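You operate a simulated robot arm through the tools that you are given. There is no shell and no other tool. Be economical: measure what you need, move in short steps, check, and stop when the job is done.

Carry out the task below with a simulated robot arm. There is one attempt and no reset: what you move stays moved.

TASK
Close the fuse drawer. Open the red press drawer, put the blue patch on the top of the small lacing bench away in the inside of the red press drawer and shut the drawer again. Take the spare rubber block and leave it on the corner of the finishing table. Put the fault plate labelled "bare" from the deck of the parcel trolley on top of the brown wooden block and the fault plate that says "crack" on the photo card. Take the mailer one and leave it on the black ring. Open the tongue flap. Do these in any order. Set down upright: fault plate.

It is judged by the outcome, as a careful person would: the job done as asked, and still so three seconds after it is handed in. It fails if anything else is knocked over, pushed out of place, dropped, spilled or broken.

THE ROBOT
A 7-joint arm with a two-finger parallel gripper on a trunk, on a base that drives. Base frame: it is fixed to the floor where the robot stands at the start and does not move with it; the origin is under the middle of the robot, x ahead of it, y to its left, z up. Units: m, rad, N and s.
With the tool pointing down near the work surface it reaches from about 0.26 to 0.72 m from the robot's upright axis, wherever it stands. Its first joint turns from -2.897 to 2.897 rad. Places, roughly: black ring (15x14x3 cm) [-7.3, 1.3, 0.9]; blue patch [-6, -0.25, 0.75]; brown wooden block (8x10x6 cm) [-7.9, -1, 0.7]; corner of the finishing table (22x32 cm) [-5.14, 1.72, 0.8]; fault plate [-7.75, -1, 0.75]; fuse drawer [0.6, -0.1, 0.7]; inside of the red press drawer [-1.3, -2.3, 0.7]; mailer one [-6.75, -1.5, 1]; photo card [-7.75, -1.25, 0.75]; red press drawer [-1.3, -2.3, 0.7]; spare rubber block [-6, -0.25, 1]; tongue flap [-5, -0.7, 1]. Payload 3.43 kg.
The tool frame sits at the grasp point between the pads (the TCP): z along the fingers, y along the line on which they close. The tips reach 0.034 m beyond it. The gripper opens to 0.128 m. The fingers are 0.024 m wide and 0.012 m thick; the gripper's body (0.048 by 0.13 m) begins 0.096 m behind the TCP.
Orientation is that of the tool frame in the base frame, as [roll, pitch, yaw] about the fixed x, y, z axes, in that order (R = Rz(yaw) Ry(pitch) Rx(roll)). With the fingers straight down and closing along the base's y, the tool's x points along the base's -x, its y along +y and its z along -z.

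THE INTERFACE
- The arm moves only by the tool play_rows. Its argument "deltas" is a list of rows, each a list of 7 numbers: the shift along the tool's x, y, z in units of 200 mm (1.0 is 200 mm), then the turn, a rotation vector about the tool's x, y, z in units of 180 degrees (1.0 is 180 degrees), then the gripper command, from -1 (shut) to 1 (fully open), values between in proportion. In form: [[dx, dy, dz, wx, wy, wz, jaw], ...]. A call has 1 to 12 rows; each row is the pose to reach, as a shift and turn from the pose commanded when the call began, along the tool's axes at that moment. A call with a number of a shift or a turn outside -1 to 1 is refused whole. A row lasts 0.2 s, in which the tool goes at most 0.05 m and 0.15 rad; a call with a longer step from one row to the next is refused whole, and so is a gripper value outside its range. Where a pose cannot be reached the arm comes as near as it can. A force on the tool above 40 N (or 10 N above the force at the start of the call, whichever is more), or a blocked arm, ends the call early, and 0.2 s more pass. The fingers move at their own pace (about 0.108 m/s each) and stop on an object; they squeeze with about 44 N. The grip force told is the motor's: it shows also when the fingers shut on nothing. Time passes only in rows, and 0.2 s behind the last, so rows that repeat a pose let the fingers close. It gives the time, the measured TCP pose, the force on the tool (base axes), the opening and the grip force at its end, in the units of the frame above (readings bear some noise), with the torque about the TCP (base axes, N m) and any sound that the robot's microphone picked up, and new pictures: "views" is both (left out), scene, wrist or none.
- Cameras (640 x 400 px; columns grow to the right, rows downward): "scene" is now at [-0.0171, 0.1118, 1.4294]; the picture's right is [-0.35, -0.94, 0.00], its down [-0.68, 0.25, -0.69] and it looks along [0.64, -0.24, -0.73] (base axes); focal length 253 px, centre (320, 200). "wrist" rides on the gripper at [0.076, -0.011, -0.16] in the tool frame; the picture's right is [0.15, 0.99, 0.00], its down [-0.88, 0.13, -0.46] and it looks along [-0.45, 0.07, 0.89] (tool axes); focal length 234 px, centre (320, 200). There is no depth. A picture from a camera that has moved, and an enlarged one, comes with that camera's place and axes in the base frame and with its lens.
- raise_lower(by): slides the trunk up (or, below 0, down) by that many m; the arm and the scene camera ride with it, the base frame stays. It gives what a move gives, with no picture.
- steer(legs): drives the robot by 1 to 6 legs, each [ahead, left, turn to the left] in m, m and rad, along the robot's own axes; the way and the turn of a leg run together, so that a leg with both is an arc; at most 1.5 m and 3.142 rad a leg. The arm and the cameras ride along, it lands a little off, and it stops where it bumps. It gives what a move gives, and a new picture of the scene camera.
- head_to(pan, tilt): turns the head with the scene camera to pan (to the left, within 1.501 rad either way) and tilt (down, from -0.506 to 1.204), counted from straight ahead of the robot. It gives what a move gives, and a new picture of the scene camera.
- close_up(camera, box): a new picture of the part [left, top, right, bottom] of that camera's present view, enlarged. It takes no simulated time.
- job_done(): hands the job in; it is judged then, once.

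Work in short steps. Places have to be worked out from the pictures, the camera data and where the tool is seen: move nearer, look again, correct. Check each grasp and each placing, and mend what went wrong. You have 207 turns and 260 pictures in all, those below and enlarged ones among them. Open the gripper and draw the arm clear of the work before you hand the job in, unless the task says otherwise; then end with one line.

The tools are called after ">>>" as name(argument=value, ...) on one line, values as JSON. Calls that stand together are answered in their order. play_rows: Moves the arm, as the interface text tells. Its arguments: {"type":"object","properties":{"deltas":{"type":"array","items":{"type":"array","items":{"type":"number"}}},"views":{"type":"string","enum":["both","scene","wrist","none"]}},"required":["deltas"]} The other tools are called the same way: raise_lower (by) slides the trunk up or down; steer (legs) drives the base; head_to (pan, tilt) turns the head that bears the scene camera; close_up (camera, box) takes an enlarged picture of a part of a camera's view; job_done () hands the job in.

At the start:

```text
clock: 0.0
ee_pos: [0.5087, -0.0712, 0.918]
tcp_rot: [3.139, -0.001, -3.14]
force: [-0.1, 0.3, 1.1]
wrist_torque: [-0.01, 0.01, -0.02]
width: 0.128
grasp_force: 0.0
trunk travel left (down, up): [-0.15, 0.174]
robot x, y, heading: [0.0027, 0.0003, -0.001]
head pan, tilt: [-0.356, 0.813]
```

scene: 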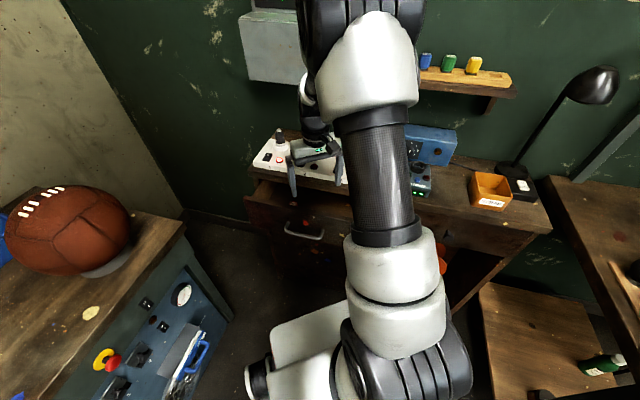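
wrist: 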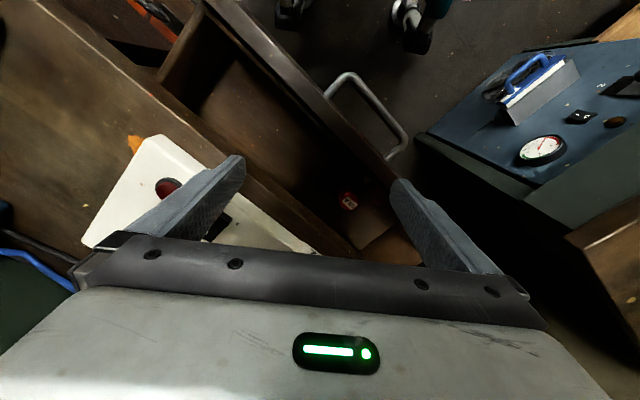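

The drawer stands out of its bench, which is turned about -0.48 rad. I'll close the fingers, move in front of the handle and turn the tool to match.

>>> play_rows(deltas=[[0.15, 0.13, 0, 0, 0, 0.031, -1], [0.3, 0.26, 0, 0, 0, 0.062, -1], [0.45, 0.39, 0, 0, 0, 0.093, -1], [0.6, 0.52, 0, 0, 0, 0.124, -1], [0.745, 0.655, 0, 0, 0, 0.153, -1], [0.745, 0.655, 0, 0, 0, 0.153, -1]])

```text
clock: 1.4
ee_pos: [0.3596, 0.0605, 0.9204]
tcp_rot: [-3.141, 0.0, 2.662]
force: [-0.4, -0.2, 0.8]
wrist_torque: [0.03, -0.03, 0.0]
width: 0.0001
grasp_force: 33.0
trunk travel left (down, up): [-0.15, 0.174]
robot x, y, heading: [-0.001, -0.0002, -0.0]
head pan, tilt: [-0.356, 0.813]
camera scene: at [-0.0172, 0.1118, 1.4294], right [-0.35, -0.94, 0.0], down [-0.68, 0.25, -0.69], along [0.64, -0.24, -0.73], focal length 253 px, centre (320, 200)
camera wrist: at [0.2861, 0.0858, 1.0806], right [0.33, 0.94, 0.0], down [0.84, -0.29, 0.46], along [0.43, -0.15, -0.89], focal length 234 px, centre (320, 200)
```

scene: 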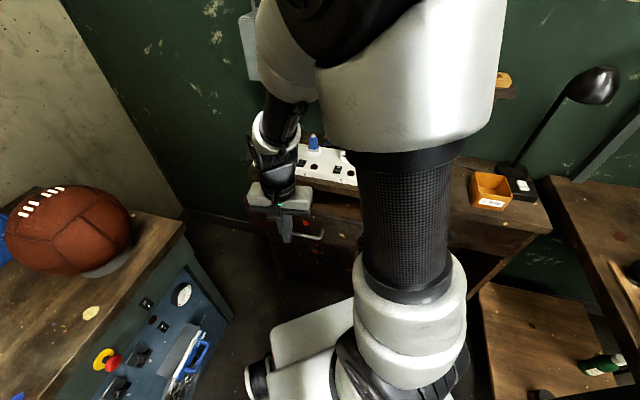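
wrist: 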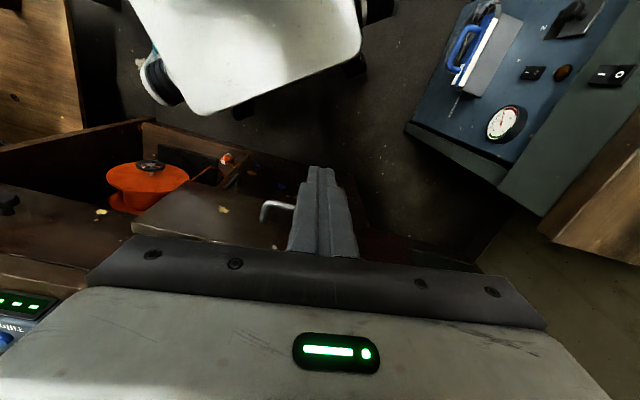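

Another compartment with an orange spool shows here. I look closer to tell the drawers apart.

>>> close_up(camera="wrist", box=[0, 100, 400, 300])

>>> close_up(camera="scene", box=[220, 120, 560, 320])

```text
1.60 times, centred on (200, 200) of wrist
camera zoom: at [0.2861, 0.0858, 1.0806], right [0.33, 0.94, 0.0], down [0.84, -0.29, 0.46], along [0.43, -0.15, -0.89], focal length 375 px, centre (512, 200)
```

zoom: 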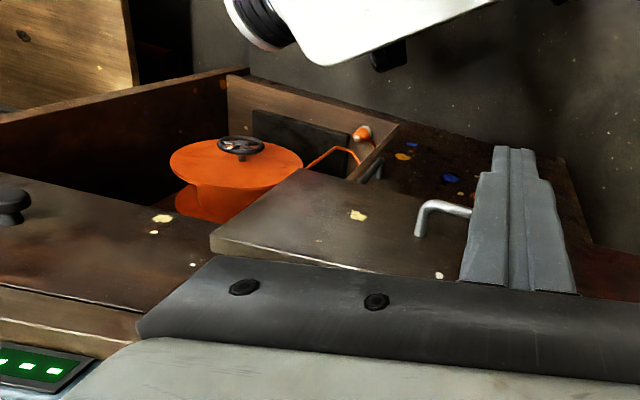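

```text
1.88 times, centred on (390, 220) of scene
camera zoom: at [-0.0172, 0.1118, 1.4294], right [-0.35, -0.94, 0.0], down [-0.68, 0.25, -0.69], along [0.64, -0.24, -0.73], focal length 477 px, centre (188, 162)
```

zoom: 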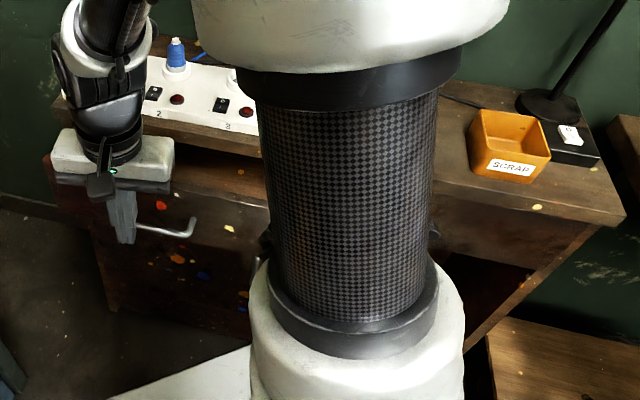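

Handle is triangulated at about (0.474, 0.0, 0.718), and the tool is in line with it. I go down in front of it.

>>> play_rows(deltas=[[0, 0, 0.24, 0, 0, 0, -1], [0, 0, 0.48, 0, 0, 0, -1], [0, 0, 0.72, 0, 0, 0, -1], [0, 0, 0.95, 0, 0, 0, -1], [0, 0, 0.95, 0, 0, 0, -1]])

```text
clock: 2.6
ee_pos: [0.3608, 0.0594, 0.7268]
tcp_rot: [3.141, -0.001, 2.662]
force: [-0.1, 0.2, 0.3]
wrist_torque: [0.02, 0.01, -0.02]
width: 0.0
grasp_force: 33.3
trunk travel left (down, up): [-0.15, 0.174]
robot x, y, heading: [0.0001, -0.0019, -0.004]
head pan, tilt: [-0.356, 0.813]
camera scene: at [-0.0169, 0.1118, 1.4294], right [-0.35, -0.94, 0.0], down [-0.68, 0.25, -0.69], along [0.64, -0.24, -0.73], focal length 253 px, centre (320, 200)
camera wrist: at [0.287, 0.0853, 0.8884], right [0.33, 0.94, 0.0], down [0.84, -0.29, 0.46], along [0.43, -0.15, -0.89], focal length 234 px, centre (320, 200)
```

scene: 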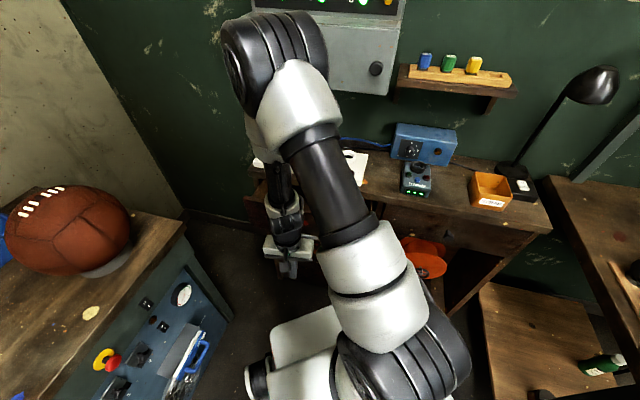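
wrist: 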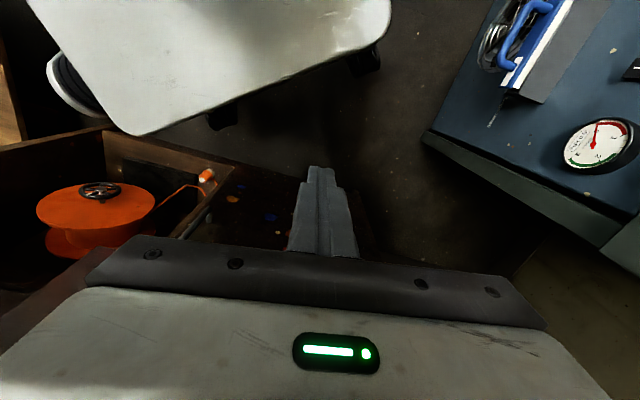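

Clear in front of the handle. I push forward slowly along the drawer's direction.

>>> play_rows(deltas=[[-0.15, 0, 0, 0, 0, 0, -1], [-0.3, 0, 0, 0, 0, 0, -1], [-0.45, 0, 0, 0, 0, 0, -1], [-0.55, 0, 0, 0, 0, 0, -1], [-0.65, 0, 0, 0, 0, 0, -1], [-0.75, 0, 0, 0, 0, 0, -1], [-0.85, 0, 0, 0, 0, 0, -1], [-0.95, 0, 0, 0, 0, 0, -1]])

```text
clock: 4.4
ee_pos: [0.5286, -0.0279, 0.7282]
tcp_rot: [-3.141, 0.0, 2.662]
force: [1.0, -1.0, 0.9]
wrist_torque: [0.04, 0.0, 0.0]
width: 0.0
grasp_force: 33.1
trunk travel left (down, up): [-0.15, 0.174]
robot x, y, heading: [-0.0022, -0.0007, 0.002]
head pan, tilt: [-0.356, 0.813]
camera scene: at [-0.0171, 0.1118, 1.4294], right [-0.35, -0.94, 0.0], down [-0.68, 0.25, -0.69], along [0.64, -0.24, -0.73], focal length 253 px, centre (320, 200)
camera wrist: at [0.4548, -0.0026, 0.889], right [0.33, 0.94, 0.0], down [0.84, -0.29, 0.46], along [0.43, -0.15, -0.89], focal length 234 px, centre (320, 200)
```

scene: 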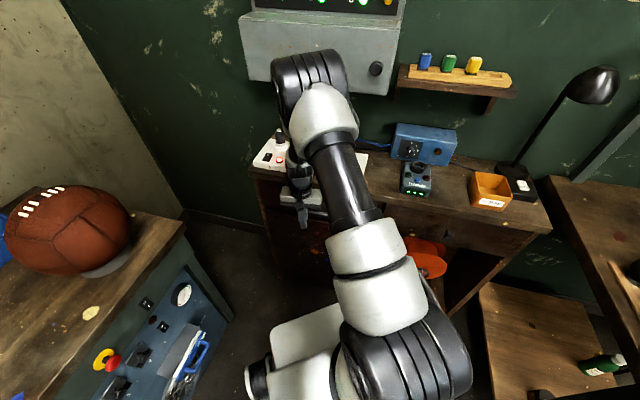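
wrist: 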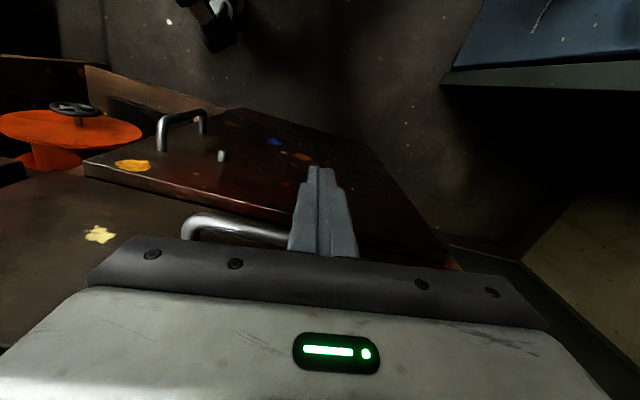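

The handle seems to be moving with the fingers. I keep pushing until the force rises.

>>> play_rows(deltas=[[-0.08, 0, 0, 0, 0, 0, -1], [-0.16, 0, 0, 0, 0, 0, -1], [-0.24, 0, 0, 0, 0, 0, -1], [-0.32, 0, 0, 0, 0, 0, -1], [-0.4, 0, 0, 0, 0, 0, -1], [-0.48, 0, 0, 0, 0, 0, -1]])

```text
clock: 4.9
ee_pos: [0.5357, -0.0325, 0.7265]
tcp_rot: [-3.137, -0.028, 2.662]
force: [-4.1, 5.0, -0.7]
wrist_torque: [-0.1, -0.12, -0.07]
width: 0.0002
grasp_force: 32.6
trunk travel left (down, up): [-0.15, 0.174]
robot x, y, heading: [-0.0025, 0.0013, -0.003]
head pan, tilt: [-0.356, 0.813]
stopped in row 2: the force on the tool passed its limit at 53 N (the readings are from after the stop); the commanded pose is now the measured one
camera scene: at [-0.018, 0.1123, 1.4293], right [-0.35, -0.94, 0.0], down [-0.68, 0.25, -0.69], along [0.64, -0.24, -0.73], focal length 253 px, centre (320, 200)
camera wrist: at [0.4669, -0.0081, 0.8881], right [0.33, 0.95, 0.0], down [0.85, -0.29, 0.43], along [0.41, -0.14, -0.9], focal length 234 px, centre (320, 200)
```

scene: 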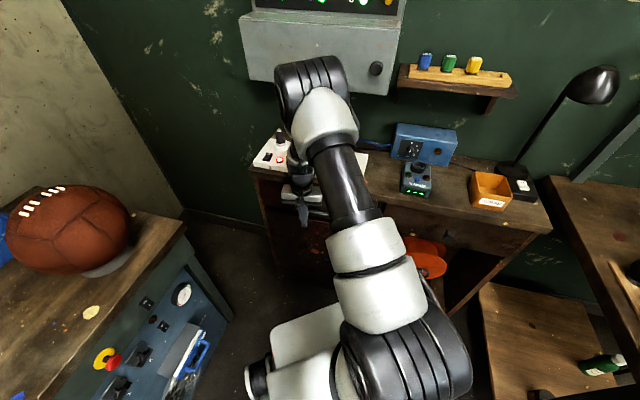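
wrist: 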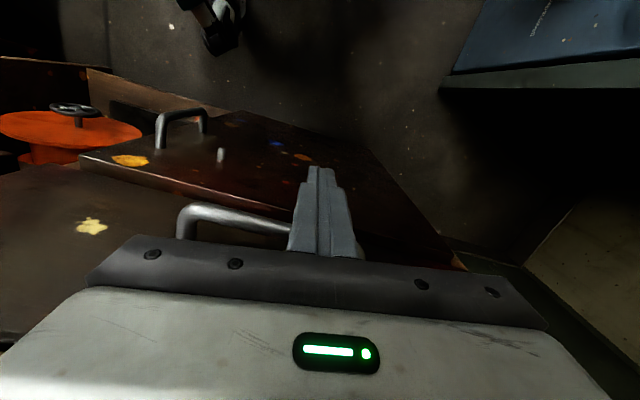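

The push stopped hard at 53 N, so it is probably shut. I back off and look.

>>> play_rows(deltas=[[0.2, 0, 0, 0, 0, 0, -1], [0.4, 0, 0, 0, 0, 0, -1], [0.6, 0, -0.1, 0, 0, 0, -1], [0.65, 0.1, -0.35, 0, 0, 0, -1], [0.65, 0.2, -0.58, 0, 0, 0, -1], [0.65, 0.3, -0.8, 0, 0, 0, -1]])

```text
refused: row 4 steps farther than a row can; nothing moved
```

Retry with shorter steps.

>>> play_rows(deltas=[[0.2, 0, 0, 0, 0, 0, -1], [0.4, 0, 0, 0, 0, 0, -1], [0.6, 0, -0.1, 0, 0, 0, -1], [0.65, 0.05, -0.3, 0, 0, 0, -1], [0.65, 0.15, -0.5, 0, 0, 0, -1], [0.65, 0.25, -0.7, 0, 0, 0, -1], [0.65, 0.3, -0.9, 0, 0, 0, -1]])

```text
clock: 6.5
ee_pos: [0.4526, 0.077, 0.9113]
tcp_rot: [-3.136, -0.024, 2.662]
force: [-0.3, -0.1, 0.1]
wrist_torque: [-0.02, 0.0, -0.01]
width: 0.0001
grasp_force: 33.0
trunk travel left (down, up): [-0.15, 0.174]
robot x, y, heading: [-0.0031, -0.0029, -0.001]
head pan, tilt: [-0.356, 0.813]
camera scene: at [-0.0174, 0.112, 1.4294], right [-0.35, -0.94, 0.0], down [-0.68, 0.25, -0.69], along [0.64, -0.24, -0.73], focal length 253 px, centre (320, 200)
camera wrist: at [0.3848, 0.101, 1.0729], right [0.33, 0.94, 0.0], down [0.85, -0.29, 0.43], along [0.41, -0.14, -0.9], focal length 234 px, centre (320, 200)
```

scene: 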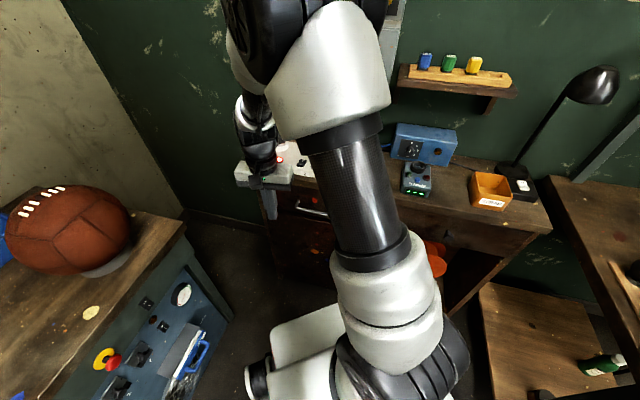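
wrist: 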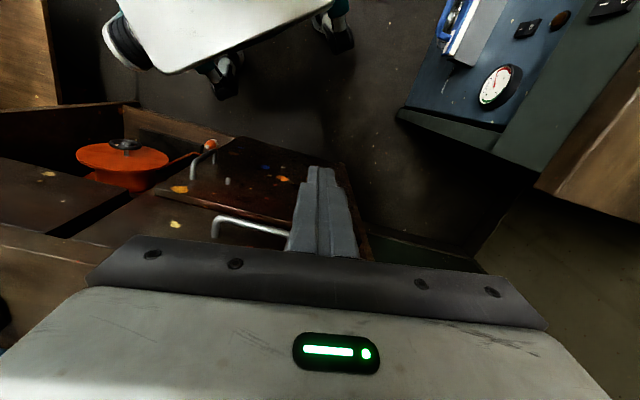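

>>> close_up(camera="scene", box=[220, 130, 380, 230])

>>> close_up(camera="wrist", box=[80, 120, 400, 300])

```text
4.00 times, centred on (300, 180) of scene
camera zoom: at [-0.0174, 0.112, 1.4294], right [-0.35, -0.94, 0.0], down [-0.68, 0.25, -0.69], along [0.64, -0.24, -0.73], focal length 1014 px, centre (400, 280)
```

zoom: 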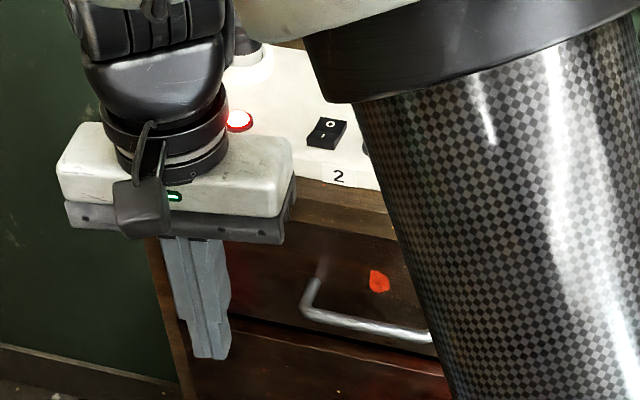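

```text
2.00 times, centred on (240, 210) of wrist
camera zoom: at [0.3848, 0.101, 1.0729], right [0.33, 0.94, 0.0], down [0.85, -0.29, 0.43], along [0.41, -0.14, -0.9], focal length 468 px, centre (480, 180)
```

zoom: 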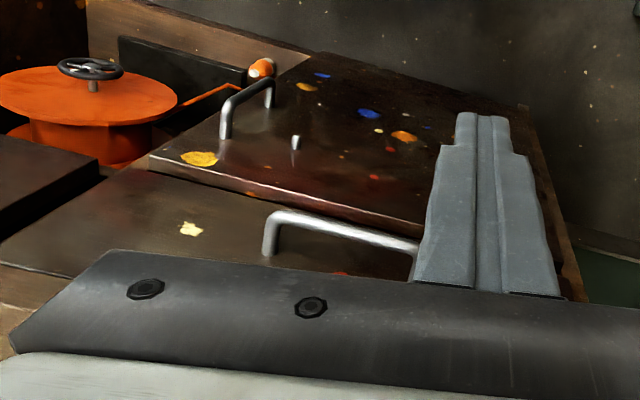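

The fuse drawer is shut. Now I look around to plan the drive.

>>> head_to(pan=1.5, tilt=0.35)

>>> head_to(pan=-1.5, tilt=0.35)

```text
clock: 8.3
ee_pos: [0.4552, 0.0763, 0.9103]
tcp_rot: [-3.136, -0.025, 2.662]
force: [-0.2, -0.1, 0.3]
wrist_torque: [-0.01, -0.02, 0.0]
width: 0.0001
grasp_force: 33.0
trunk travel left (down, up): [-0.15, 0.174]
robot x, y, heading: [-0.0029, 0.0004, 0.003]
head pan, tilt: [1.499, 0.351]
camera scene: at [-0.0858, 0.2327, 1.4702], right [1.0, -0.07, 0.0], down [-0.02, -0.34, -0.94], along [0.07, 0.94, -0.34], focal length 253 px, centre (320, 200)
```

scene: 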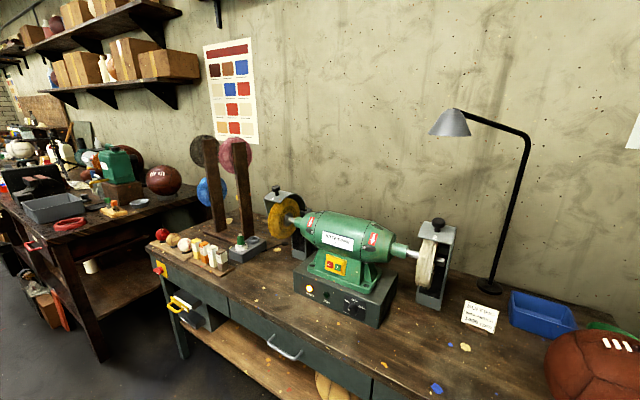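

```text
clock: 10.9
ee_pos: [0.4554, 0.0769, 0.909]
tcp_rot: [-3.136, -0.026, 2.661]
force: [0.1, -0.1, 0.0]
wrist_torque: [-0.01, 0.0, 0.02]
width: 0.0
grasp_force: 33.6
trunk travel left (down, up): [-0.15, 0.174]
robot x, y, heading: [-0.0024, 0.0014, 0.002]
head pan, tilt: [-1.499, 0.351]
camera scene: at [-0.0857, 0.0469, 1.4702], right [-1.0, -0.07, 0.0], down [-0.02, 0.34, -0.94], along [0.07, -0.94, -0.34], focal length 253 px, centre (320, 200)
```

scene: 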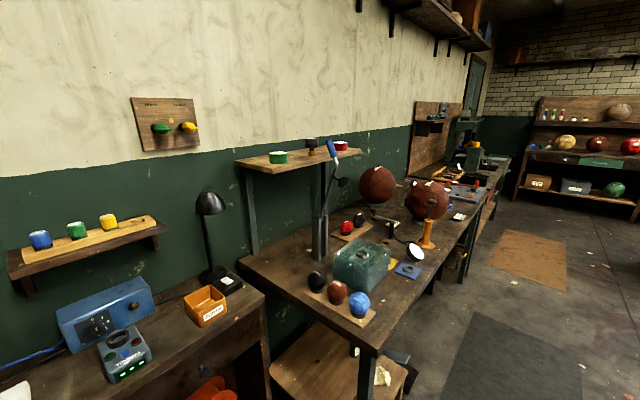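

>>> close_up(camera="scene", box=[380, 100, 580, 225])

>>> head_to(pan=0.0, tilt=1.0)

```text
3.20 times, centred on (480, 162) of scene
camera zoom: at [-0.0857, 0.0469, 1.4702], right [-1.0, -0.07, 0.0], down [-0.02, 0.34, -0.94], along [0.07, -0.94, -0.34], focal length 811 px, centre (-192, 320)
```

zoom: 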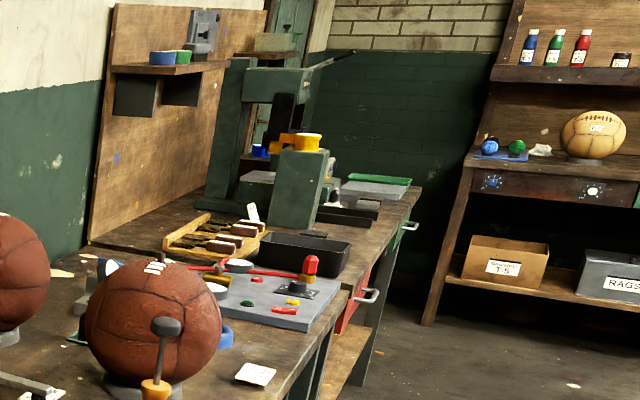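

```text
clock: 12.6
ee_pos: [0.4532, 0.0771, 0.911]
tcp_rot: [-3.138, -0.023, 2.661]
force: [-0.2, -0.2, 0.1]
wrist_torque: [-0.01, -0.04, 0.01]
width: 0.0002
grasp_force: 32.9
trunk travel left (down, up): [-0.15, 0.174]
robot x, y, heading: [-0.0005, -0.0014, 0.002]
head pan, tilt: [0.0, 1.0]
camera scene: at [-0.0228, 0.1398, 1.4155], right [0.0, -1.0, 0.0], down [-0.84, 0.0, -0.54], along [0.54, 0.0, -0.84], focal length 253 px, centre (320, 200)
```

scene: 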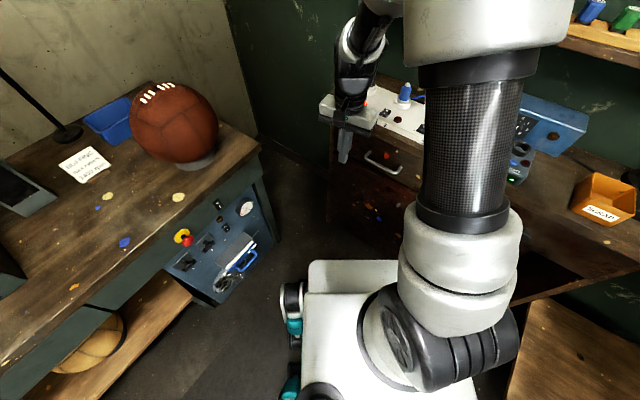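

The red press drawer is along the right-hand bench row, handle roughly (-1.57, -2.3). I tuck the arm in and raise it before driving.

>>> play_rows(deltas=[[0.15, -0.1, -0.1, 0, 0, 0, -1], [0.3, -0.2, -0.2, 0, 0, 0, -1], [0.4, -0.3, -0.35, 0, 0, 0, -1], [0.5, -0.35, -0.55, 0, 0, 0, -1], [0.5, -0.35, -0.75, 0, 0, 0, -1]], views="none")

>>> steer(legs=[[-0.6, 0, 0], [0, 0, -1.2]])

```text
clock: 13.8
ee_pos: [0.3333, 0.0586, 1.0611]
tcp_rot: [-3.138, -0.023, 2.662]
force: [-0.3, 0.6, 0.6]
wrist_torque: [-0.02, 0.02, -0.02]
width: 0.0002
grasp_force: 33.4
trunk travel left (down, up): [-0.15, 0.174]
robot x, y, heading: [-0.0015, -0.0006, 0.001]
head pan, tilt: [0.0, 1.0]
```

```text
clock: 20.2
ee_pos: [-0.4297, -0.2912, 1.0616]
tcp_rot: [-3.136, -0.025, 1.452]
force: [0.4, 1.3, -0.4]
wrist_torque: [0.04, -0.02, -0.01]
width: 0.0002
grasp_force: 32.5
trunk travel left (down, up): [-0.15, 0.174]
robot x, y, heading: [-0.6017, -0.0016, -1.206]
head pan, tilt: [0.0, 1.0]
camera scene: at [-0.4801, 0.0687, 1.4155], right [-0.94, -0.35, 0.0], down [-0.3, 0.79, -0.54], along [0.19, -0.51, -0.84], focal length 253 px, centre (320, 200)
```

scene: 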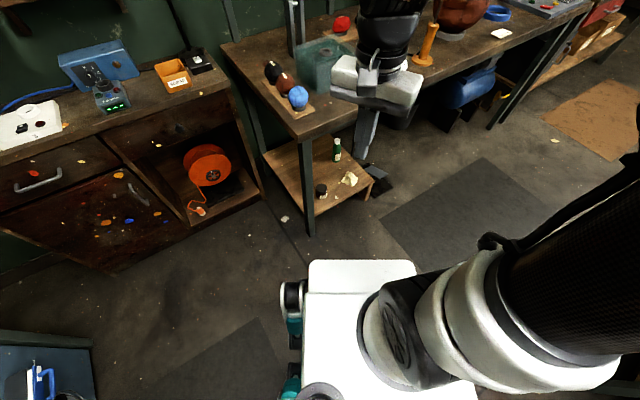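

The fuse drawer is plainly shut from here. I look along the room toward -x and at the press bench.

>>> head_to(pan=-1.4, tilt=0.3)

>>> head_to(pan=-0.7, tilt=0.5)

```text
clock: 21.8
ee_pos: [-0.4283, -0.2917, 1.0621]
tcp_rot: [-3.137, -0.025, 1.45]
force: [0.1, 0.1, 0.3]
wrist_torque: [-0.01, 0.01, 0.04]
width: 0.0001
grasp_force: 32.5
trunk travel left (down, up): [-0.15, 0.174]
robot x, y, heading: [-0.5958, -0.0004, -1.21]
head pan, tilt: [-1.4, 0.3]
camera scene: at [-0.5851, 0.0863, 1.4749], right [-0.51, 0.86, 0.0], down [0.25, 0.15, -0.96], along [-0.82, -0.49, -0.3], focal length 253 px, centre (320, 200)
```

scene: 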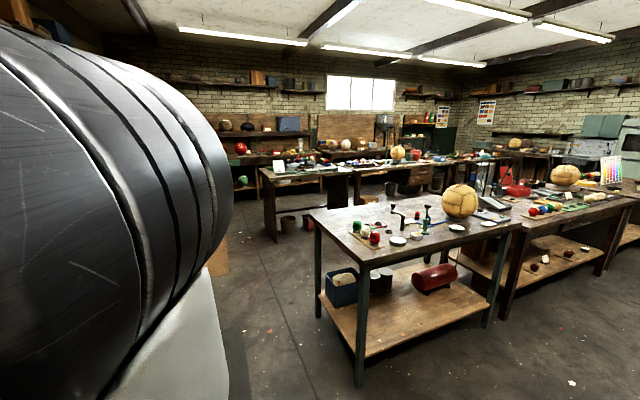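

```text
clock: 22.8
ee_pos: [-0.4305, -0.2928, 1.0627]
tcp_rot: [-3.137, -0.024, 1.451]
force: [-0.1, 0.1, -0.8]
wrist_torque: [0.02, -0.02, -0.02]
width: 0.0002
grasp_force: 32.8
trunk travel left (down, up): [-0.15, 0.174]
robot x, y, heading: [-0.6008, 0.0025, -1.214]
head pan, tilt: [-0.7, 0.499]
camera scene: at [-0.535, 0.048, 1.4566], right [-0.94, 0.33, 0.0], down [0.16, 0.45, -0.88], along [-0.29, -0.83, -0.48], focal length 253 px, centre (320, 200)
```

scene: 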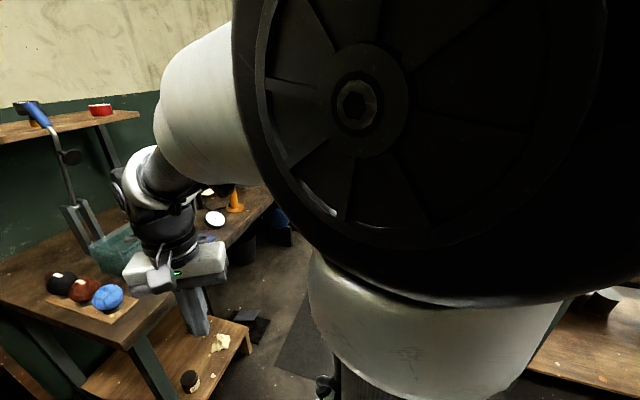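

The aisle runs between the wall benches and the middle tables. I turn along it and look ahead before driving.

>>> head_to(pan=0.5, tilt=0.5)

>>> steer(legs=[[0, 0, -1.03]])

```text
clock: 24.2
ee_pos: [-0.4301, -0.2915, 1.0618]
tcp_rot: [-3.136, -0.025, 1.452]
force: [-0.5, -0.1, 0.1]
wrist_torque: [0.0, -0.01, -0.02]
width: 0.0001
grasp_force: 33.5
trunk travel left (down, up): [-0.15, 0.174]
robot x, y, heading: [-0.6025, -0.001, -1.208]
head pan, tilt: [0.499, 0.499]
camera scene: at [-0.4358, 0.0745, 1.4566], right [-0.65, -0.76, 0.0], down [-0.36, 0.31, -0.88], along [0.67, -0.57, -0.48], focal length 253 px, centre (320, 200)
```

scene: 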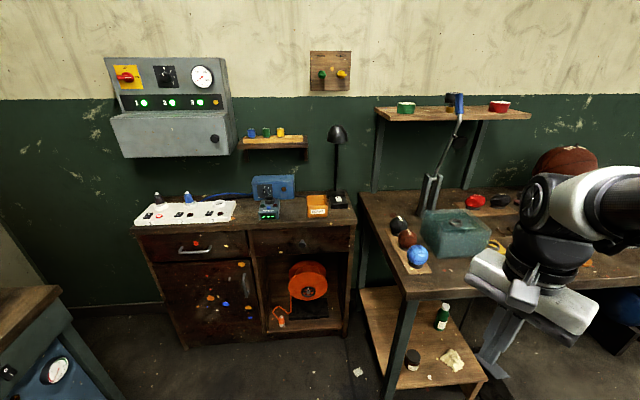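

```text
clock: 27.3
ee_pos: [-0.7658, -0.2957, 1.0624]
tcp_rot: [-3.137, -0.024, 0.412]
force: [-0.1, 0.3, 0.2]
wrist_torque: [0.01, -0.01, 0.01]
width: 0.0
grasp_force: 32.9
trunk travel left (down, up): [-0.15, 0.174]
robot x, y, heading: [-0.6016, -0.0002, -2.252]
head pan, tilt: [0.499, 0.499]
camera scene: at [-0.4545, -0.1071, 1.4566], right [-0.98, 0.18, 0.0], down [0.09, 0.47, -0.88], along [-0.16, -0.86, -0.48], focal length 253 px, centre (320, 200)
```

scene: 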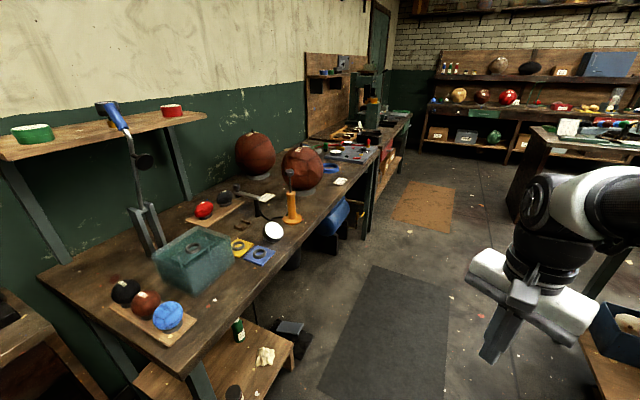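

>>> steer(legs=[[1.5, 0, 0], [0.4, 0, 0]])

```text
clock: 36.8
ee_pos: [-1.9445, -1.7647, 1.0618]
tcp_rot: [-3.136, -0.025, 0.421]
force: [-1.1, -0.3, 0.8]
wrist_torque: [-0.01, -0.02, 0.01]
width: 0.0
grasp_force: 33.7
trunk travel left (down, up): [-0.15, 0.174]
robot x, y, heading: [-1.7879, -1.4702, -2.241]
head pan, tilt: [0.499, 0.499]
camera scene: at [-1.6347, -1.5733, 1.4566], right [-0.99, 0.17, 0.0], down [0.08, 0.47, -0.88], along [-0.15, -0.87, -0.48], focal length 253 px, centre (320, 200)
```

scene: 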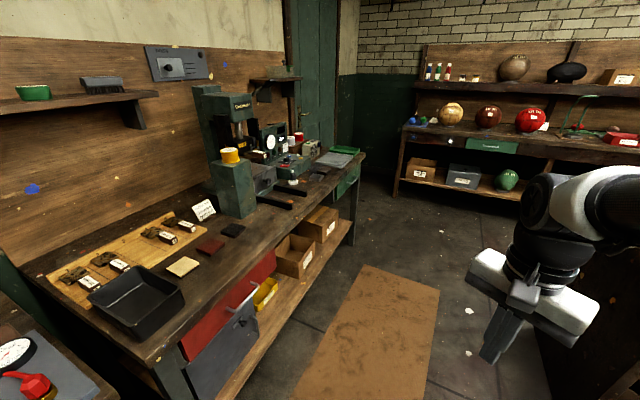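

Red drawer with a metal handle near (-1.49, -2.24); the bench edge's inward normal is at about -0.63 rad. I square up in front of it.

>>> steer(legs=[[0.44, 0.05, 0], [0, 0, 1.606]])

>>> head_to(pan=0.0, tilt=0.9)

```text
clock: 43.5
ee_pos: [-1.7208, -2.0083, 1.0618]
tcp_rot: [-3.137, -0.025, 2.005]
force: [-0.2, 0.4, -1.2]
wrist_torque: [0.0, 0.0, 0.01]
width: 0.0001
grasp_force: 32.6
trunk travel left (down, up): [-0.15, 0.174]
robot x, y, heading: [-2.0222, -1.8462, -0.659]
head pan, tilt: [0.499, 0.499]
camera scene: at [-1.919, -1.6989, 1.4566], right [-0.16, -0.99, 0.0], down [-0.47, 0.07, -0.88], along [0.87, -0.14, -0.48], focal length 253 px, centre (320, 200)
```

scene: 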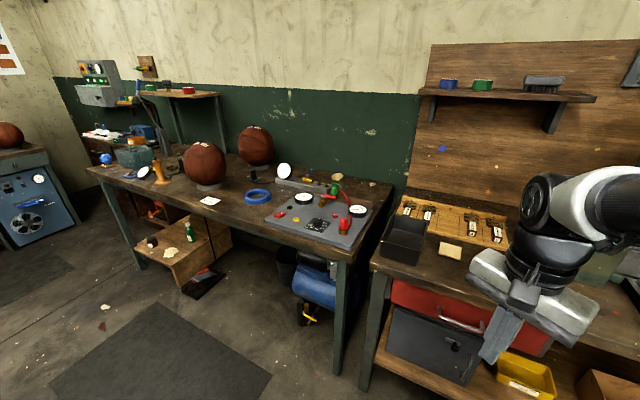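

```text
clock: 44.4
ee_pos: [-1.7213, -2.0087, 1.0617]
tcp_rot: [-3.136, -0.024, 2.005]
force: [0.5, -0.5, -0.3]
wrist_torque: [0.06, -0.01, 0.0]
width: 0.0
grasp_force: 32.7
trunk travel left (down, up): [-0.15, 0.174]
robot x, y, heading: [-2.0191, -1.8454, -0.653]
head pan, tilt: [0.0, 0.901]
camera scene: at [-1.9489, -1.7307, 1.4227], right [-0.61, -0.79, 0.0], down [-0.62, 0.48, -0.62], along [0.49, -0.38, -0.78], focal length 253 px, centre (320, 200)
```

scene: 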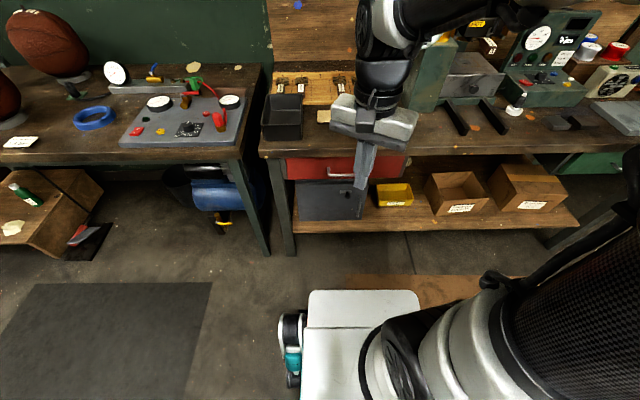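

>>> close_up(camera="scene", box=[260, 130, 420, 230])

>>> close_up(camera="wrist", box=[0, 0, 640, 400])

```text
4.00 times, centred on (340, 180) of scene
camera zoom: at [-1.9489, -1.7307, 1.4227], right [-0.61, -0.79, 0.0], down [-0.62, 0.48, -0.62], along [0.49, -0.38, -0.78], focal length 1014 px, centre (240, 280)
```

zoom: 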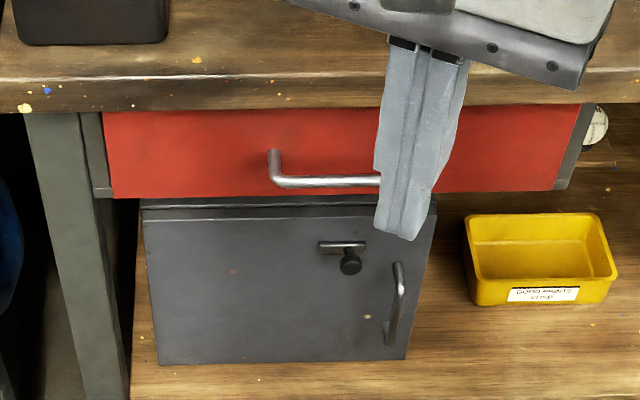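

```text
1.00 times, centred on (320, 200) of wrist (not enlarged: the box is as wide or as high as the picture)
camera zoom: at [-1.7616, -1.9468, 1.2239], right [0.84, 0.55, 0.0], down [0.5, -0.75, 0.43], along [0.24, -0.36, -0.9], focal length 234 px, centre (320, 200)
```

zoom: 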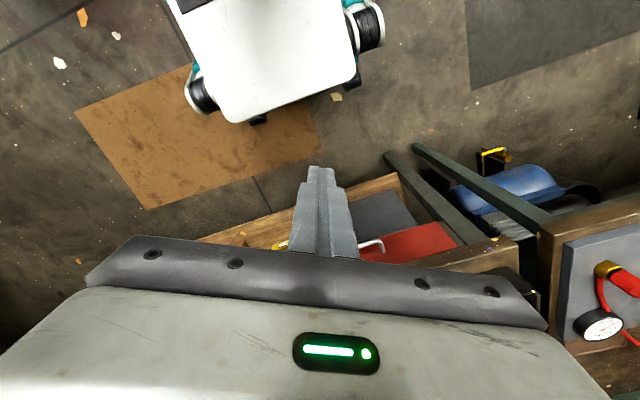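

The handle's left corner is near (-1.43, -2.17, 0.72). I turn the tool so that it will close in the vertical plane, moving nearer.

>>> play_rows(deltas=[[-0.09, 0.03, 0.07, 0, 0, 0.042, 1], [-0.17, 0.06, 0.14, 0, 0, 0.084, 1], [-0.26, 0.09, 0.21, 0, 0, 0.126, 1], [-0.35, 0.12, 0.28, 0, 0, 0.168, 1], [-0.43, 0.145, 0.35, 0, 0, 0.21, 1], [-0.52, 0.17, 0.42, 0, 0, 0.252, 1], [-0.6, 0.2, 0.49, 0, 0, 0.294, 1], [-0.69, 0.23, 0.56, 0, 0, 0.338, 1], [-0.69, 0.23, 0.56, 0, 0, 0.338, 1]])

```text
clock: 46.4
ee_pos: [-1.6197, -2.1123, 0.946]
tcp_rot: [-3.119, -0.006, 0.943]
force: [-0.4, 0.9, 0.2]
wrist_torque: [-0.05, 0.01, 0.03]
width: 0.1279
grasp_force: 0.1
trunk travel left (down, up): [-0.15, 0.174]
robot x, y, heading: [-2.0205, -1.8507, -0.654]
head pan, tilt: [0.0, 0.901]
camera scene: at [-1.9489, -1.7308, 1.4227], right [-0.61, -0.79, 0.0], down [-0.62, 0.48, -0.62], along [0.49, -0.38, -0.78], focal length 253 px, centre (320, 200)
camera wrist: at [-1.5831, -2.0461, 1.1066], right [0.89, -0.46, -0.02], down [-0.41, -0.8, 0.45], along [-0.22, -0.39, -0.89], focal length 234 px, centre (320, 200)
```

scene: 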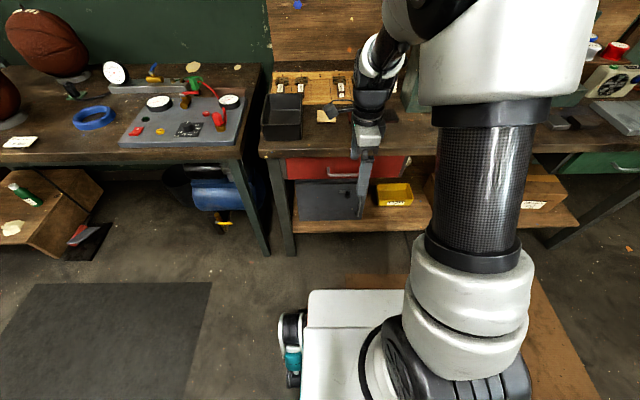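
wrist: 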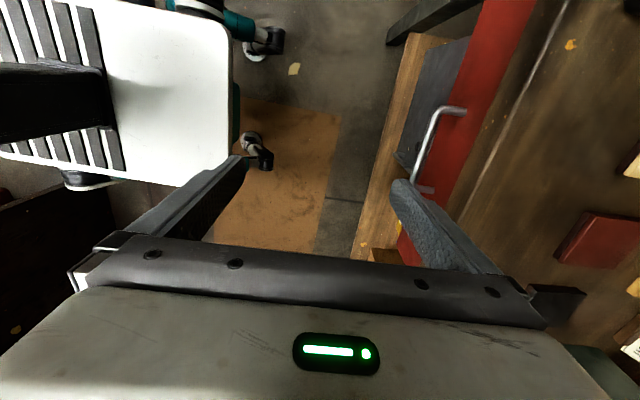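

The bar is now fixed at centre ≈(-1.486, -2.204, 0.75), protruding about 3 cm. I tilt the tool toward horizontal and go to a pre-grasp pose with fingers part open.

>>> play_rows(deltas=[[0, 0.05, 0.1, -0.045, 0, 0, -0.2], [0, 0.1, 0.2, -0.09, 0, 0, -0.2], [0, 0.15, 0.3, -0.135, 0, 0, -0.2], [0, 0.2, 0.4, -0.18, 0, 0, -0.2], [0.01, 0.25, 0.5, -0.225, 0, 0, -0.2], [0.01, 0.3, 0.6, -0.27, 0, 0, -0.2], [0.01, 0.35, 0.7, -0.315, 0, 0, -0.2], [0.01, 0.405, 0.79, -0.361, 0, 0, -0.2], [0.01, 0.405, 0.79, -0.361, 0, 0, -0.2]])

```text
clock: 48.4
ee_pos: [-1.5574, -2.1559, 0.7847]
tcp_rot: [2.03, -0.01, 0.944]
force: [-0.6, 0.0, -1.0]
wrist_torque: [0.01, -0.04, -0.01]
width: 0.0513
grasp_force: 0.0
trunk travel left (down, up): [-0.15, 0.174]
robot x, y, heading: [-2.0227, -1.8493, -0.655]
head pan, tilt: [0.0, 0.901]
camera scene: at [-1.9489, -1.7308, 1.4227], right [-0.61, -0.79, 0.0], down [-0.62, 0.48, -0.62], along [0.49, -0.38, -0.78], focal length 253 px, centre (320, 200)
camera wrist: at [-1.6344, -2.007, 0.8473], right [0.44, -0.14, 0.89], down [-0.8, -0.51, 0.31], along [0.41, -0.85, -0.34], focal length 234 px, centre (320, 200)
```

scene: 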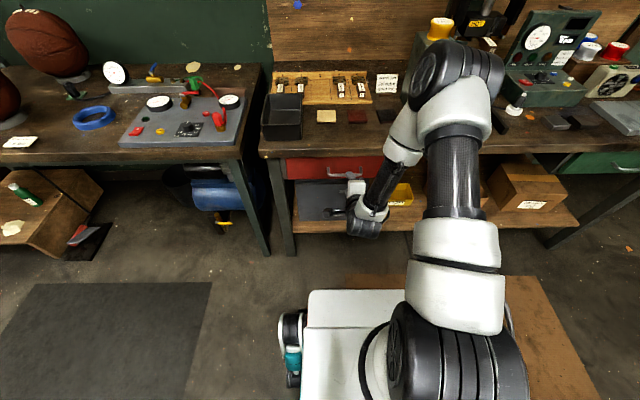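
wrist: 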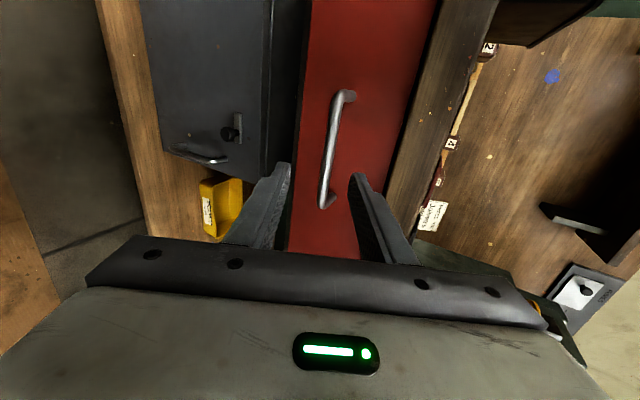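

The bar lies right between the fingers (about 9 mm high of centre). I approach along the tool, correct, and close.

>>> play_rows(deltas=[[0, 0.03, 0.1, 0, 0, 0, -0.2], [0, 0.045, 0.2, 0, 0, 0, -0.2], [0, 0.045, 0.28, 0, 0, 0, -0.2], [0, 0.045, 0.35, 0, 0, 0, -0.2], [0, 0.045, 0.35, 0, 0, 0, -1], [0, 0.045, 0.35, 0, 0, 0, -1]])

```text
clock: 49.8
ee_pos: [-1.5033, -2.1923, 0.7626]
tcp_rot: [2.032, -0.008, 0.945]
force: [0.0, -0.4, -4.2]
wrist_torque: [-0.69, 0.52, 0.4]
width: 0.0115
grasp_force: 45.0
trunk travel left (down, up): [-0.15, 0.174]
robot x, y, heading: [-2.0213, -1.8506, -0.654]
head pan, tilt: [0.0, 0.901]
camera scene: at [-1.9487, -1.7308, 1.4226], right [-0.61, -0.79, 0.0], down [-0.62, 0.48, -0.62], along [0.49, -0.38, -0.78], focal length 253 px, centre (320, 200)
camera wrist: at [-1.5797, -2.0433, 0.8244], right [0.44, -0.14, 0.89], down [-0.8, -0.51, 0.31], along [0.41, -0.85, -0.34], focal length 234 px, centre (320, 200)
```

scene: 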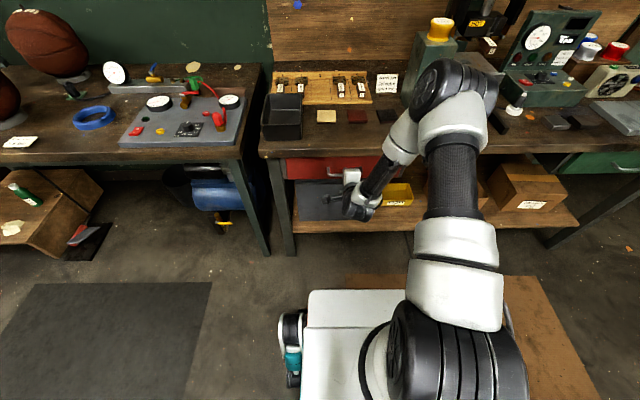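
wrist: 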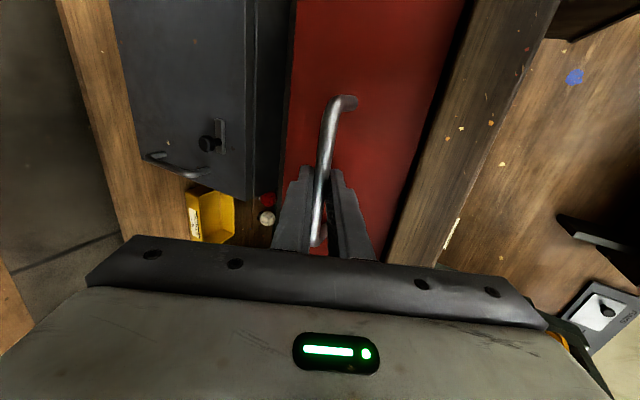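

Gripped. Now I pull the drawer straight out, slowly.

>>> play_rows(deltas=[[0, -0.056, -0.112, 0, 0, 0, -1], [0, -0.112, -0.224, 0, 0, 0, -1], [0, -0.168, -0.336, 0, 0, 0, -1], [0, -0.224, -0.448, 0, 0, 0, -1], [0, -0.28, -0.56, 0, 0, 0, -1], [0, -0.336, -0.672, 0, 0, 0, -1], [0, -0.392, -0.784, 0, 0, 0, -1], [0, -0.448, -0.896, 0, 0, 0, -1]])

```text
clock: 51.6
ee_pos: [-1.6647, -2.0739, 0.7629]
tcp_rot: [2.04, -0.01, 0.952]
force: [12.7, 18.3, -19.5]
wrist_torque: [-0.53, 0.59, 0.42]
width: 0.0116
grasp_force: 45.2
trunk travel left (down, up): [-0.15, 0.174]
robot x, y, heading: [-2.0178, -1.8517, -0.654]
head pan, tilt: [0.0, 0.901]
camera scene: at [-1.9473, -1.7299, 1.4224], right [-0.61, -0.79, 0.0], down [-0.62, 0.48, -0.62], along [0.49, -0.38, -0.78], focal length 253 px, centre (320, 200)
camera wrist: at [-1.7418, -1.9273, 0.8258], right [0.44, -0.15, 0.88], down [-0.8, -0.52, 0.31], along [0.41, -0.84, -0.35], focal length 234 px, centre (320, 200)
```

scene: 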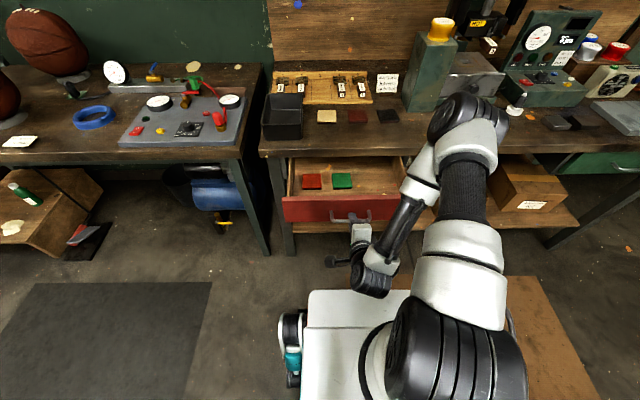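
wrist: 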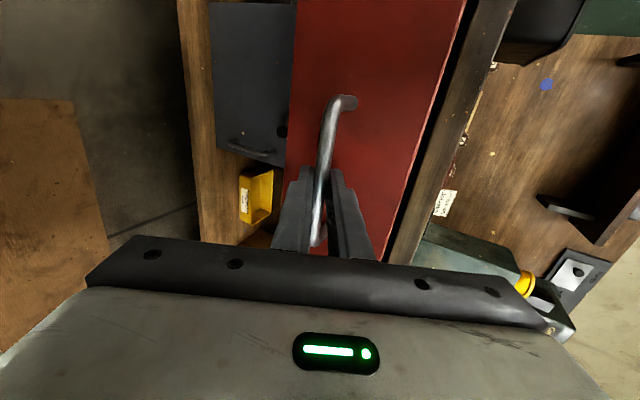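

The drawer is open 0.2 m, with room beside the red and green patches. I release and back the robot away, then lift the arm.

>>> play_rows(deltas=[[0, 0, 0, 0, 0, 0, -0.2], [0, 0, 0, 0, 0, 0, -0.2], [0, 0, -0.1, 0, 0, 0, -0.2], [0, 0, -0.2, 0, 0, 0, -0.2], [0, 0, -0.3, 0, 0, 0, -0.2]], views="none")

>>> steer(legs=[[-0.2, 0, 0]])

```text
clock: 52.8
ee_pos: [-1.6792, -2.0637, 0.7533]
tcp_rot: [2.03, -0.007, 0.945]
force: [-0.6, 0.2, 0.1]
wrist_torque: [0.03, -0.06, -0.02]
width: 0.0514
grasp_force: 0.1
out of reach, approached as far as the arm can: row 3, 4, 5
trunk travel left (down, up): [-0.15, 0.174]
robot x, y, heading: [-2.0214, -1.8483, -0.655]
head pan, tilt: [0.0, 0.901]
```

```text
clock: 54.4
ee_pos: [-1.8373, -1.9445, 0.753]
tcp_rot: [2.029, -0.008, 0.941]
force: [1.0, 0.1, 0.4]
wrist_torque: [-0.02, 0.01, -0.03]
width: 0.0516
grasp_force: 0.3
trunk travel left (down, up): [-0.15, 0.174]
robot x, y, heading: [-2.1728, -1.733, -0.659]
head pan, tilt: [0.0, 0.901]
camera scene: at [-2.106, -1.6096, 1.4227], right [-0.61, -0.79, 0.0], down [-0.62, 0.48, -0.62], along [0.49, -0.38, -0.78], focal length 253 px, centre (320, 200)
```

scene: 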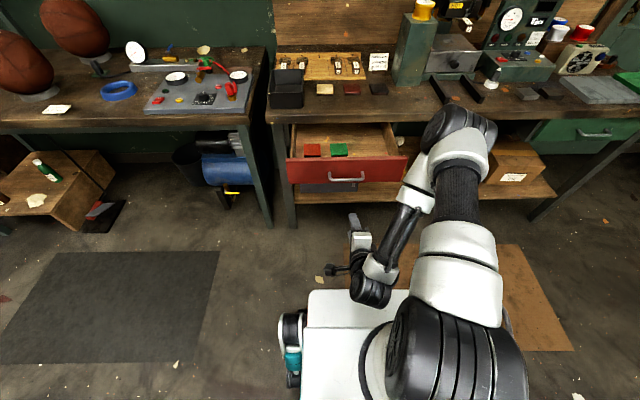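

I bring the arm back to a tucked, tool-down pose for the drive.

>>> play_rows(deltas=[[0, 0.11, -0.055, 0.044, 0, 0, -0.2], [0, 0.22, -0.11, 0.088, 0, 0, -0.2], [0, 0.33, -0.165, 0.132, 0, 0, -0.2], [0, 0.44, -0.22, 0.176, 0, 0, -0.2], [0, 0.55, -0.275, 0.22, 0, 0, -0.2], [0, 0.66, -0.33, 0.264, 0, 0, -0.2], [0, 0.77, -0.385, 0.308, 0, 0, -0.2], [0, 0.895, -0.44, 0.353, 0, 0, -0.2]], views="scene")

>>> head_to(pan=-1.4, tilt=0.4)

```text
clock: 56.2
ee_pos: [-1.8399, -1.9456, 0.9532]
tcp_rot: [3.14, -0.007, 0.94]
force: [-0.2, -0.3, 0.7]
wrist_torque: [0.02, -0.01, 0.02]
width: 0.0513
grasp_force: 0.1
out of reach, approached as far as the arm can: row 1, 2, 3, 4, 6
trunk travel left (down, up): [-0.15, 0.174]
robot x, y, heading: [-2.1768, -1.7324, -0.656]
head pan, tilt: [0.0, 0.901]
camera scene: at [-2.1058, -1.6091, 1.4226], right [-0.61, -0.79, 0.0], down [-0.62, 0.48, -0.62], along [0.49, -0.38, -0.78], focal length 253 px, centre (320, 200)
```

scene: 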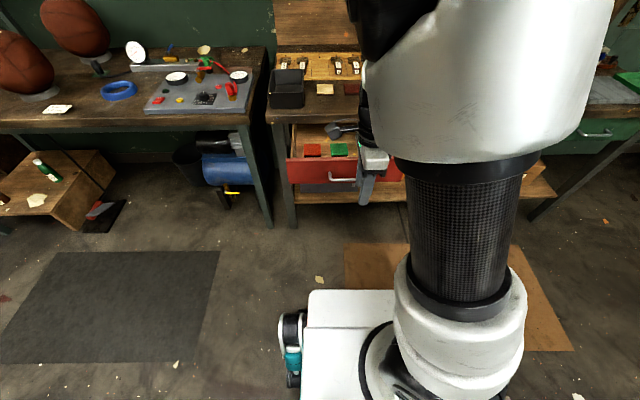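

```text
clock: 57.7
ee_pos: [-1.8391, -1.9477, 0.9525]
tcp_rot: [3.138, -0.008, 0.937]
force: [-0.2, 0.0, 0.4]
wrist_torque: [0.0, 0.02, -0.01]
width: 0.0511
grasp_force: 0.1
trunk travel left (down, up): [-0.15, 0.174]
robot x, y, heading: [-2.1753, -1.7253, -0.663]
head pan, tilt: [-1.4, 0.4]
camera scene: at [-2.2091, -1.6451, 1.4657], right [-0.88, 0.47, 0.0], down [0.18, 0.34, -0.92], along [-0.43, -0.81, -0.39], focal length 253 px, centre (320, 200)
```

scene: 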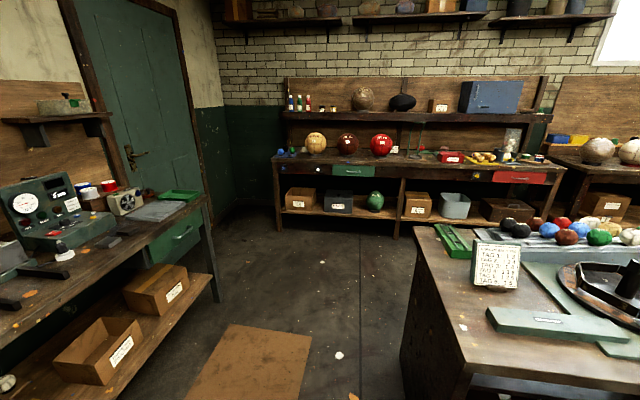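

The aisle leads to the brick-wall bench, then turns right. I strafe along it to its end, then turn left to face the far side.

>>> steer(legs=[[0.1, -0.8, 0], [0.05, -0.8, 0]])

```text
clock: 73.3
ee_pos: [-2.7301, -3.2834, 0.9522]
tcp_rot: [3.137, -0.007, 0.899]
force: [-0.1, 0.0, 0.0]
wrist_torque: [-0.01, 0.02, 0.04]
width: 0.0513
grasp_force: 0.1
trunk travel left (down, up): [-0.15, 0.174]
robot x, y, heading: [-3.061, -3.0519, -0.703]
head pan, tilt: [-1.4, 0.4]
camera scene: at [-3.0866, -2.9661, 1.4657], right [-0.86, 0.51, 0.0], down [0.2, 0.34, -0.92], along [-0.47, -0.79, -0.39], focal length 253 px, centre (320, 200)
```

scene: 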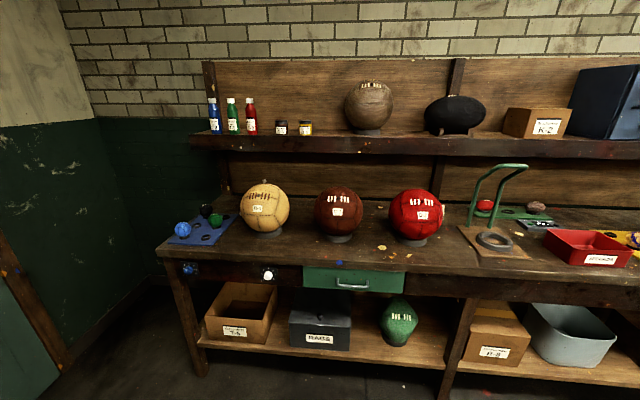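

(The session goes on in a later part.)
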